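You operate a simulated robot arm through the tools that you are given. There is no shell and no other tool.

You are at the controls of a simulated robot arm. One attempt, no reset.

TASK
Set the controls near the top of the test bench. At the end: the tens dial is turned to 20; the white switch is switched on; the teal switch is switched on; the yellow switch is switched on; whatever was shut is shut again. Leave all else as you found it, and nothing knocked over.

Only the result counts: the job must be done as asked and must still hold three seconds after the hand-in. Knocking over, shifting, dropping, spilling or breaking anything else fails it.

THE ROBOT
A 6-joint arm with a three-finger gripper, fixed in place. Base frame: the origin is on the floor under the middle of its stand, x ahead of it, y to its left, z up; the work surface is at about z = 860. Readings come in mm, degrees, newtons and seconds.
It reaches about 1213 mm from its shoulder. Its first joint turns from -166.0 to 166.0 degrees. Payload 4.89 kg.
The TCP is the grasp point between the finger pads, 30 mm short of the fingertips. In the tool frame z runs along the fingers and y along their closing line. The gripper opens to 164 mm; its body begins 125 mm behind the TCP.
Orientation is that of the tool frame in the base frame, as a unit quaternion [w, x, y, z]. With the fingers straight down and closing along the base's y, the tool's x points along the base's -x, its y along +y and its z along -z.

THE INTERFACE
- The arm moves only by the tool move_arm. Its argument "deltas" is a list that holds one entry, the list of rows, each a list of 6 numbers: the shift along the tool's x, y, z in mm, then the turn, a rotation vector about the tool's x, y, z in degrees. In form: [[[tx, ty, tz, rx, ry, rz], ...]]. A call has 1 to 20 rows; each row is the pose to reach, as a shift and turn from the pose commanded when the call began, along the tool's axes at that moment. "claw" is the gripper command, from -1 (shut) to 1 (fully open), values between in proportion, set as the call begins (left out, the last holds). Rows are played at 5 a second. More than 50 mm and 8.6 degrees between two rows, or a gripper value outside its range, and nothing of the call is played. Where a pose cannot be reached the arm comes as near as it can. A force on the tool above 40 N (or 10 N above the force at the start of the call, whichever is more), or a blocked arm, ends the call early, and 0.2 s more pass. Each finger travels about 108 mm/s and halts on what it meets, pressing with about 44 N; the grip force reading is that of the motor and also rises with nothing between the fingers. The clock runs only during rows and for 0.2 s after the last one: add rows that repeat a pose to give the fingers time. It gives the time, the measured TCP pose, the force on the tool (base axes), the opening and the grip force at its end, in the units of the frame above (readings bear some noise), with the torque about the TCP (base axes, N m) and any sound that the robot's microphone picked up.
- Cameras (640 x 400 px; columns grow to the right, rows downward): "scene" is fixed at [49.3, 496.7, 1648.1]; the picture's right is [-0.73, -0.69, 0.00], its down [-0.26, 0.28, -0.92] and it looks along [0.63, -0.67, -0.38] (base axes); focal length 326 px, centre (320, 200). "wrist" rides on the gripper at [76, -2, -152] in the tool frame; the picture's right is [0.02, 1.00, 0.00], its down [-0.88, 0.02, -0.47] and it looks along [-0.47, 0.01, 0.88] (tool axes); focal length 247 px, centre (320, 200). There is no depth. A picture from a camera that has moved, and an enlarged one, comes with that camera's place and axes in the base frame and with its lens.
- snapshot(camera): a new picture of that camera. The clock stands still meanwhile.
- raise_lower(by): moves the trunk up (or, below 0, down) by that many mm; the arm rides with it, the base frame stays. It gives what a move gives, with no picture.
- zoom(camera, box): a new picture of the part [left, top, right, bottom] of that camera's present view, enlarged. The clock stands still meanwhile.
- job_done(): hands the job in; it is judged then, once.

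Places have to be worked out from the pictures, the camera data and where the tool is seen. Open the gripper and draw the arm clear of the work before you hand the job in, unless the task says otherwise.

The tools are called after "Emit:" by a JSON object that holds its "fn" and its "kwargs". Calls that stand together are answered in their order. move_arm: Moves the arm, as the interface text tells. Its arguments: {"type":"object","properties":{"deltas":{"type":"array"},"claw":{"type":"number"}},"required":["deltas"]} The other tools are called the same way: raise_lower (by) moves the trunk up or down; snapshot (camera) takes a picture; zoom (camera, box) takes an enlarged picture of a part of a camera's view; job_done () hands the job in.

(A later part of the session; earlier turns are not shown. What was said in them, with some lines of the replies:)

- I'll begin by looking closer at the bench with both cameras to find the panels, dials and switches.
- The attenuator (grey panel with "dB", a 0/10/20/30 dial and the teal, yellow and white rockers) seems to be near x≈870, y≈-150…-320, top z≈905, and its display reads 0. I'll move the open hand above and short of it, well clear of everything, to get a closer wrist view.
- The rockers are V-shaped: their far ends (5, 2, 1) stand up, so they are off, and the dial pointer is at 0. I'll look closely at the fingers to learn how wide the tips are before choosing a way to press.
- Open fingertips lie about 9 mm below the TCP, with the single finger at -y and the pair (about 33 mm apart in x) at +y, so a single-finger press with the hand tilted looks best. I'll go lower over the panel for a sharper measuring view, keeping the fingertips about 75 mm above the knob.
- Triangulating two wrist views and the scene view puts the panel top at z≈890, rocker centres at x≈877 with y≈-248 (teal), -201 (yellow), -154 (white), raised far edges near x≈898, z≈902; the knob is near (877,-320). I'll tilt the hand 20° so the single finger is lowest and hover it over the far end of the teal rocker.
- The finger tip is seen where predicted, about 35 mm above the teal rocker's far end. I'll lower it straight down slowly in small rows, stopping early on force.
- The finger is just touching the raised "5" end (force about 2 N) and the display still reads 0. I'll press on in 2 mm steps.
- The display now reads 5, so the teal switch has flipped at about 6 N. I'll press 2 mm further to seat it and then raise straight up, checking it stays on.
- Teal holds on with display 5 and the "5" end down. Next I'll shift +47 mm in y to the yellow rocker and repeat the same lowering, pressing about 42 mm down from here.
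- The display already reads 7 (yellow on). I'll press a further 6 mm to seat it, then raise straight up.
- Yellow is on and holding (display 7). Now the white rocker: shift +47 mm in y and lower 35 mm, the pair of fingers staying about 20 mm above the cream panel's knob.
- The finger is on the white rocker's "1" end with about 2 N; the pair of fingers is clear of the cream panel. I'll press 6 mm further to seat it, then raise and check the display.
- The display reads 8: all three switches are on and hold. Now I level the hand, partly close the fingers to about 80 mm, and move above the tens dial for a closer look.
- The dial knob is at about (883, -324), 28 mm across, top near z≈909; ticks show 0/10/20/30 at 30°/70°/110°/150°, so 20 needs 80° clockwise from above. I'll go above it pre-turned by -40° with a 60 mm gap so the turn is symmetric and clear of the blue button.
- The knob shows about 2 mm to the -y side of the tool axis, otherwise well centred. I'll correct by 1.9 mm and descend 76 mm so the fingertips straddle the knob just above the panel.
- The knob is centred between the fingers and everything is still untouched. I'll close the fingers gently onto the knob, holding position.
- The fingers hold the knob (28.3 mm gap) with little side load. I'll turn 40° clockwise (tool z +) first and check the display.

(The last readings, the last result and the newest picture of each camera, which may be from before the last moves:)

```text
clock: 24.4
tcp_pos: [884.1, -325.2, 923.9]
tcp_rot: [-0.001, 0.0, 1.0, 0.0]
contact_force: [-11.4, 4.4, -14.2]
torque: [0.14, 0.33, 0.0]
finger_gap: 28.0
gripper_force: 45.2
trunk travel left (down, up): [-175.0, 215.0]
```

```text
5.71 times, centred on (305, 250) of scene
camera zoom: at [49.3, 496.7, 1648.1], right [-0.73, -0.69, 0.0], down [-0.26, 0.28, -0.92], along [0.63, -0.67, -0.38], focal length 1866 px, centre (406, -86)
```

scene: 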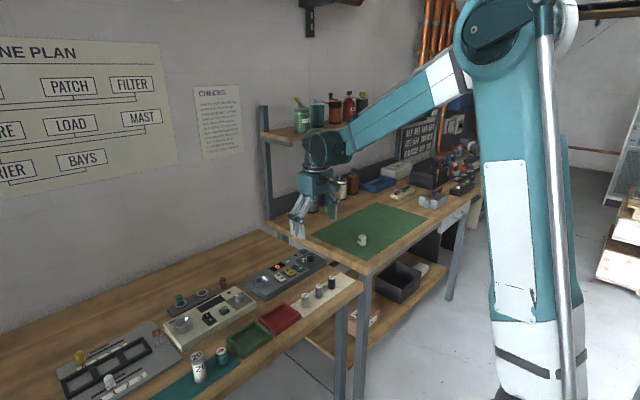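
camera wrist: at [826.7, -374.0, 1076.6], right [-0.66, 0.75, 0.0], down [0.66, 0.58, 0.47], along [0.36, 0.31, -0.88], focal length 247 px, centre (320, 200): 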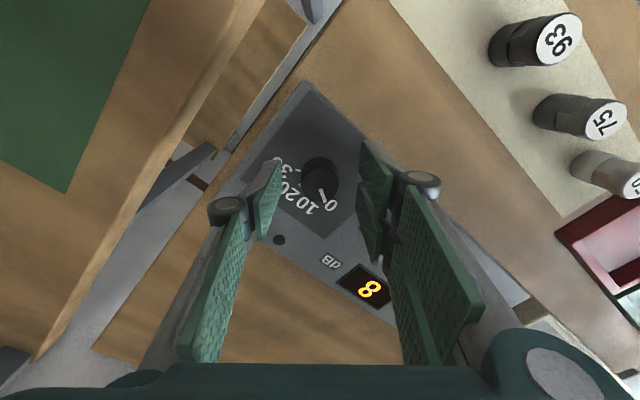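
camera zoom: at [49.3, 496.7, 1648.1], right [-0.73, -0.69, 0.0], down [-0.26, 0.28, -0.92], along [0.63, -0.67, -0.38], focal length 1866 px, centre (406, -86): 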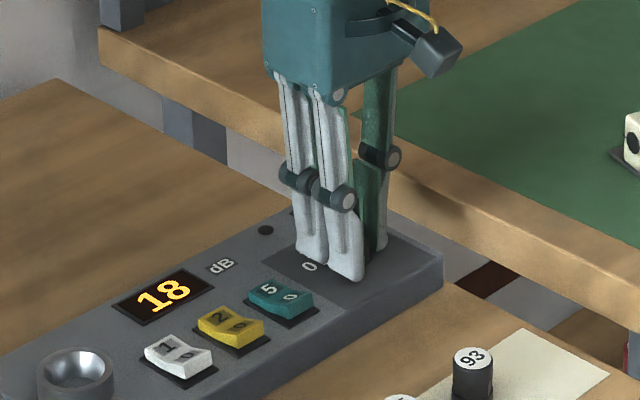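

Display reads 18, so the dial followed to 10. I'll turn another 40° to bring it to 20.

Emit:
{"fn": "move_arm", "kwargs": {"deltas": [[[0, 0, 0, 0, 0, 5], [0, 0, 0, 0, 0, 10], [0, 0, 0, 0, 0, 15], [0, 0, 0, 0, 0, 20], [0, 0, 0, 0, 0, 25], [0, 0, 0, 0, 0, 30], [0, 0, 0, 0, 0, 35], [0, 0, 0, 0, 0, 40], [0, 0, 0, 0, 0, 40]]]}}

Emit:
{"fn": "zoom", "kwargs": {"camera": "wrist", "box": [250, 110, 390, 220]}}

Emit:
{"fn": "zoom", "kwargs": {"camera": "scene", "box": [260, 215, 350, 285]}}

```text
clock: 26.4
tcp_pos: [885.6, -325.1, 925.8]
tcp_rot: [0.0, 0.343, 0.939, 0.0]
contact_force: [-0.1, -6.9, -11.7]
torque: [-0.44, -0.27, -0.02]
finger_gap: 28.4
gripper_force: 45.1
trunk travel left (down, up): [-175.0, 215.0]
```

```text
3.64 times, centred on (320, 165) of wrist
camera zoom: at [824.8, -275.7, 1076.7], right [0.63, 0.78, 0.0], down [0.69, -0.55, 0.47], along [0.37, -0.3, -0.88], focal length 898 px, centre (320, 327)
```

zoom: 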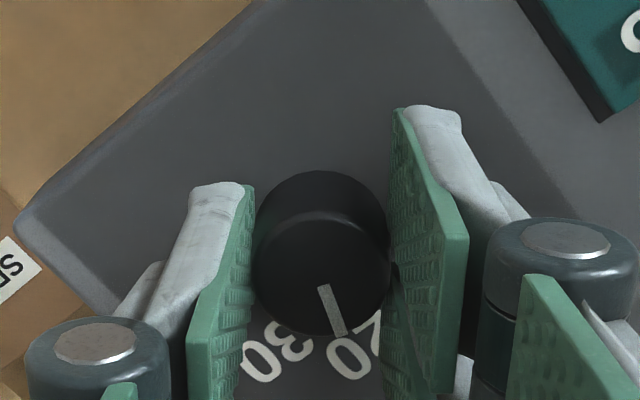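

```text
5.71 times, centred on (305, 250) of scene
camera zoom: at [49.3, 496.7, 1648.1], right [-0.73, -0.69, 0.0], down [-0.26, 0.28, -0.92], along [0.63, -0.67, -0.38], focal length 1866 px, centre (406, -86)
```

zoom: 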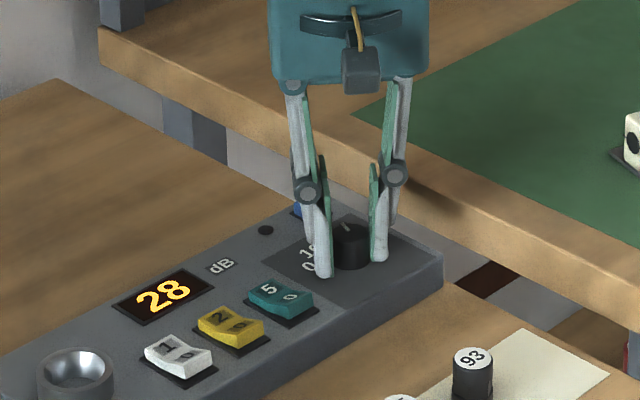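

Display reads 28 and the pointer lines up with 20. I'll release the knob by opening only to about 45 mm (clear of the teal switch), pausing before lifting.

Emit:
{"fn": "move_arm", "kwargs": {"deltas": [[[0, 0, 0, 0, 0, 0], [0, 0, 0, 0, 0, 0], [0, 0, 0, 0, 0, 0]]], "claw": -0.45}}

Emit:
{"fn": "zoom", "kwargs": {"camera": "wrist", "box": [250, 110, 390, 220]}}

Emit:
{"fn": "zoom", "kwargs": {"camera": "scene", "box": [260, 215, 350, 285]}}

```text
clock: 27.2
tcp_pos: [884.7, -324.2, 925.8]
tcp_rot: [0.0, 0.341, 0.94, 0.0]
contact_force: [0.3, 0.1, -0.2]
torque: [0.0, 0.03, -0.02]
finger_gap: 45.0
gripper_force: 0.1
trunk travel left (down, up): [-175.0, 215.0]
```

```text
3.64 times, centred on (320, 165) of wrist
camera zoom: at [824.3, -275.2, 1077.2], right [0.63, 0.78, 0.0], down [0.69, -0.55, 0.47], along [0.37, -0.3, -0.88], focal length 898 px, centre (320, 327)
```

zoom: 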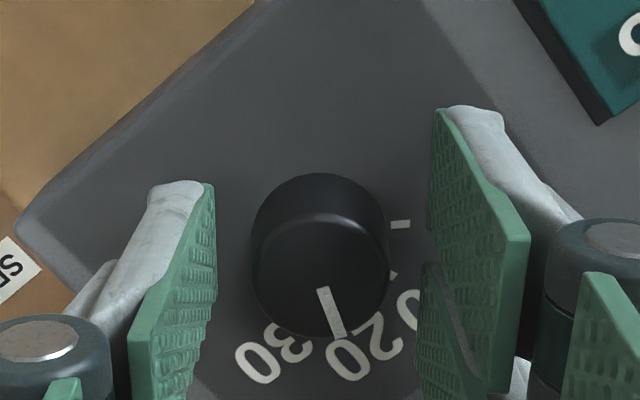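

```text
5.71 times, centred on (305, 250) of scene
camera zoom: at [49.3, 496.7, 1648.1], right [-0.73, -0.69, 0.0], down [-0.26, 0.28, -0.92], along [0.63, -0.67, -0.38], focal length 1866 px, centre (406, -86)
```

zoom: 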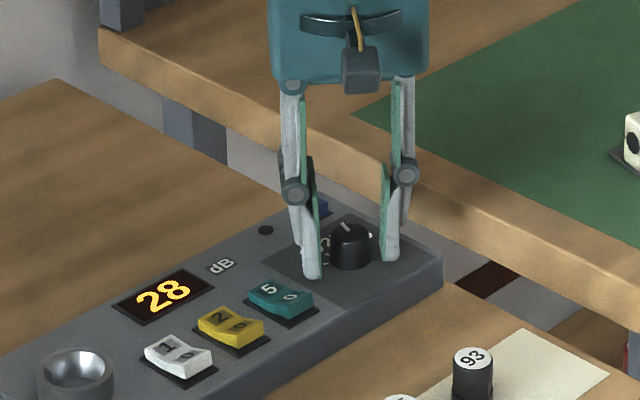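

Released with no residual force; the display still reads 28. I'll lift straight up well clear.

Emit:
{"fn": "move_arm", "kwargs": {"deltas": [[[0, 0, -8, 0, 0, 0], [0, 0, -20, 0, 0, 0], [0, 0, -45, 0, 0, 0], [0, 0, -80, 0, 0, 0], [0, 0, -120, 0, 0, 0], [0, 0, -160, 0, 0, 0], [0, 0, -200, 0, 0, 0], [0, 0, -200, 0, 0, 0]]]}}

Emit:
{"fn": "snapshot", "kwargs": {"camera": "wrist"}}

Emit:
{"fn": "zoom", "kwargs": {"camera": "scene", "box": [240, 215, 350, 300]}}

```text
clock: 29.0
tcp_pos: [882.9, -325.6, 1125.9]
tcp_rot: [0.0, 0.341, 0.94, 0.0]
contact_force: [-0.3, 0.9, 1.0]
torque: [-0.03, -0.1, 0.0]
finger_gap: 45.0
gripper_force: 0.1
trunk travel left (down, up): [-175.0, 215.0]
```

```text
taken
camera wrist: at [824.6, -276.4, 1278.2], right [0.63, 0.78, 0.0], down [0.69, -0.55, 0.47], along [0.37, -0.3, -0.88], focal length 247 px, centre (320, 200)
```

wrist: 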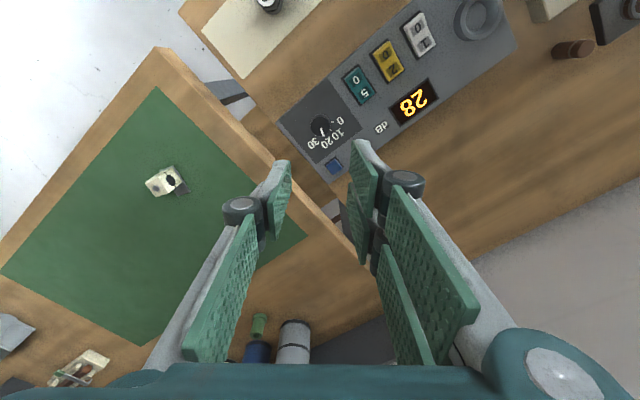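

```text
4.71 times, centred on (295, 258) of scene
camera zoom: at [49.3, 496.7, 1648.1], right [-0.73, -0.69, 0.0], down [-0.26, 0.28, -0.92], along [0.63, -0.67, -0.38], focal length 1536 px, centre (438, -71)
```

zoom: 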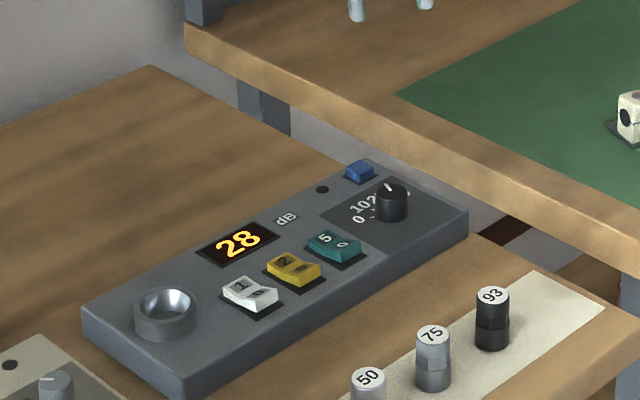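

The switches and dial hold: display 28, pointer at 20. I'll withdraw to near the starting pose, turning the hand back square.

Emit:
{"fn": "move_arm", "kwargs": {"deltas": [[[41, 0.2, -14.4, 0, 0, -5], [82, 0.4, -28.8, 0, 0, -10], [123, 0.6, -43.1, 0, 0, -15], [164, 0.8, -57.5, 0, 0, -20], [205, 1.0, -71.9, 0, 0, -25], [246, 1.2, -86.3, 0, 0, -30], [287, 1.4, -100.6, 0, 0, -35], [327.8, 1.6, -115, 0, 0, -40], [327.8, 1.6, -115, 0, 0, -40]]]}}

Emit:
{"fn": "move_arm", "kwargs": {"deltas": [[[0, 0, 0, 0, 0, 0], [0, 0, 0, 0, 0, 0], [0, 0, 0, 0, 0, 0], [0, 0, 0, 0, 0, 0], [0, 0, 0, 0, 0, 0], [0, 0, 0, 0, 0, 0], [0, 0, 0, 0, 0, 0], [0, 0, 0, 0, 0, 0]]], "claw": 1}}

Emit:
{"fn": "snapshot", "kwargs": {"camera": "wrist"}}

Emit:
{"fn": "snapshot", "kwargs": {"camera": "scene"}}

Emit:
{"fn": "zoom", "kwargs": {"camera": "wrist", "box": [190, 120, 450, 290]}}

Emit:
{"fn": "zoom", "kwargs": {"camera": "scene", "box": [40, 230, 370, 400]}}

```text
clock: 31.0
tcp_pos: [633.8, -111.8, 1240.0]
tcp_rot: [0.0, 0.0, 1.0, 0.0]
contact_force: [-1.0, 0.4, 1.2]
torque: [-0.02, -0.14, 0.01]
finger_gap: 44.9
gripper_force: 0.1
trunk travel left (down, up): [-175.0, 215.0]
```

```text
clock: 32.8
tcp_pos: [633.3, -112.8, 1240.0]
tcp_rot: [0.0, 0.0, 1.0, 0.0]
contact_force: [0.8, 0.6, 0.7]
torque: [0.02, 0.0, -0.03]
finger_gap: 164.1
gripper_force: 0.0
trunk travel left (down, up): [-175.0, 215.0]
```

```text
taken
camera wrist: at [557.1, -113.0, 1391.7], right [-0.02, 1.0, 0.0], down [0.88, 0.02, 0.47], along [0.47, 0.01, -0.88], focal length 247 px, centre (320, 200)
```

wrist: 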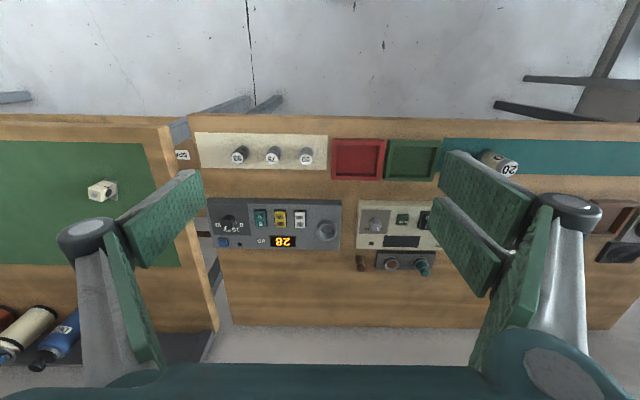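

```text
taken
```

scene: 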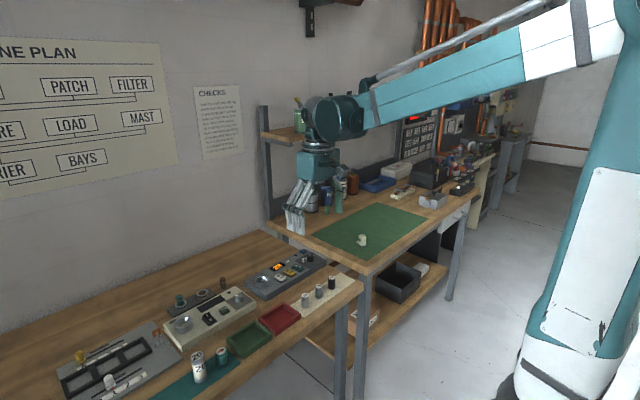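

```text
2.35 times, centred on (320, 205) of wrist
camera zoom: at [557.1, -113.0, 1391.7], right [-0.02, 1.0, 0.0], down [0.88, 0.02, 0.47], along [0.47, 0.01, -0.88], focal length 581 px, centre (320, 188)
```

zoom: 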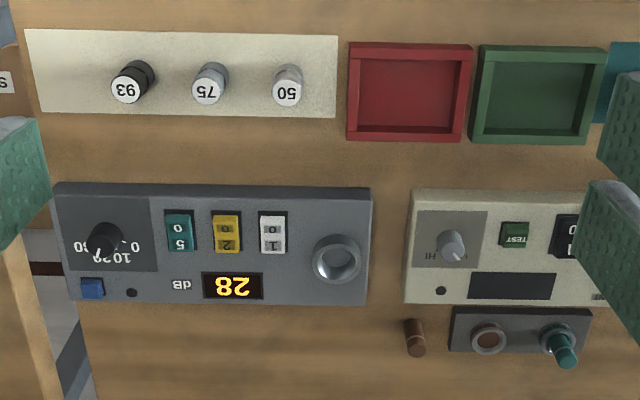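

```text
1.94 times, centred on (205, 315) of scene
camera zoom: at [49.3, 496.7, 1648.1], right [-0.73, -0.69, 0.0], down [-0.26, 0.28, -0.92], along [0.63, -0.67, -0.38], focal length 633 px, centre (543, -23)
```

zoom: 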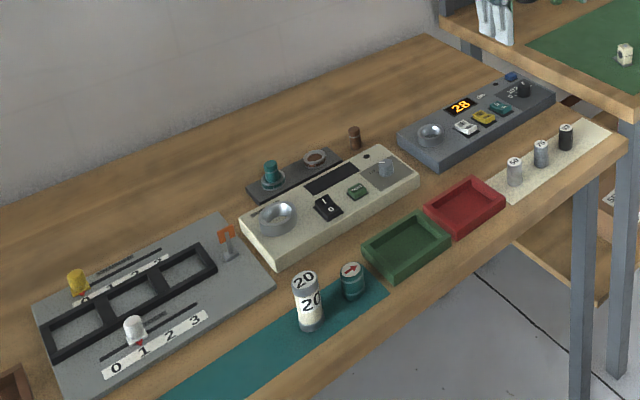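

The display reads 28 with the dial at 20 and teal, yellow and white on. The panel and everything around it sit as before, nothing was opened, and the open hand is back at its starting pose, so I hand the job in.

Emit:
{"fn": "job_done", "kwargs": {}}

```text
The job is handed in.
```

The controls are set and the job is handed in. The tens dial is at 20, and the white, teal and yellow switches are all on. The panel's dB display reads 28, which matches 20 + 5 + 2 + 1.

I saw nothing on the panel that was shut and I opened nothing, so nothing needed closing again. In the final pictures everything else on the bench looks as it was at the start. The arm is back near its starting pose with the gripper open.
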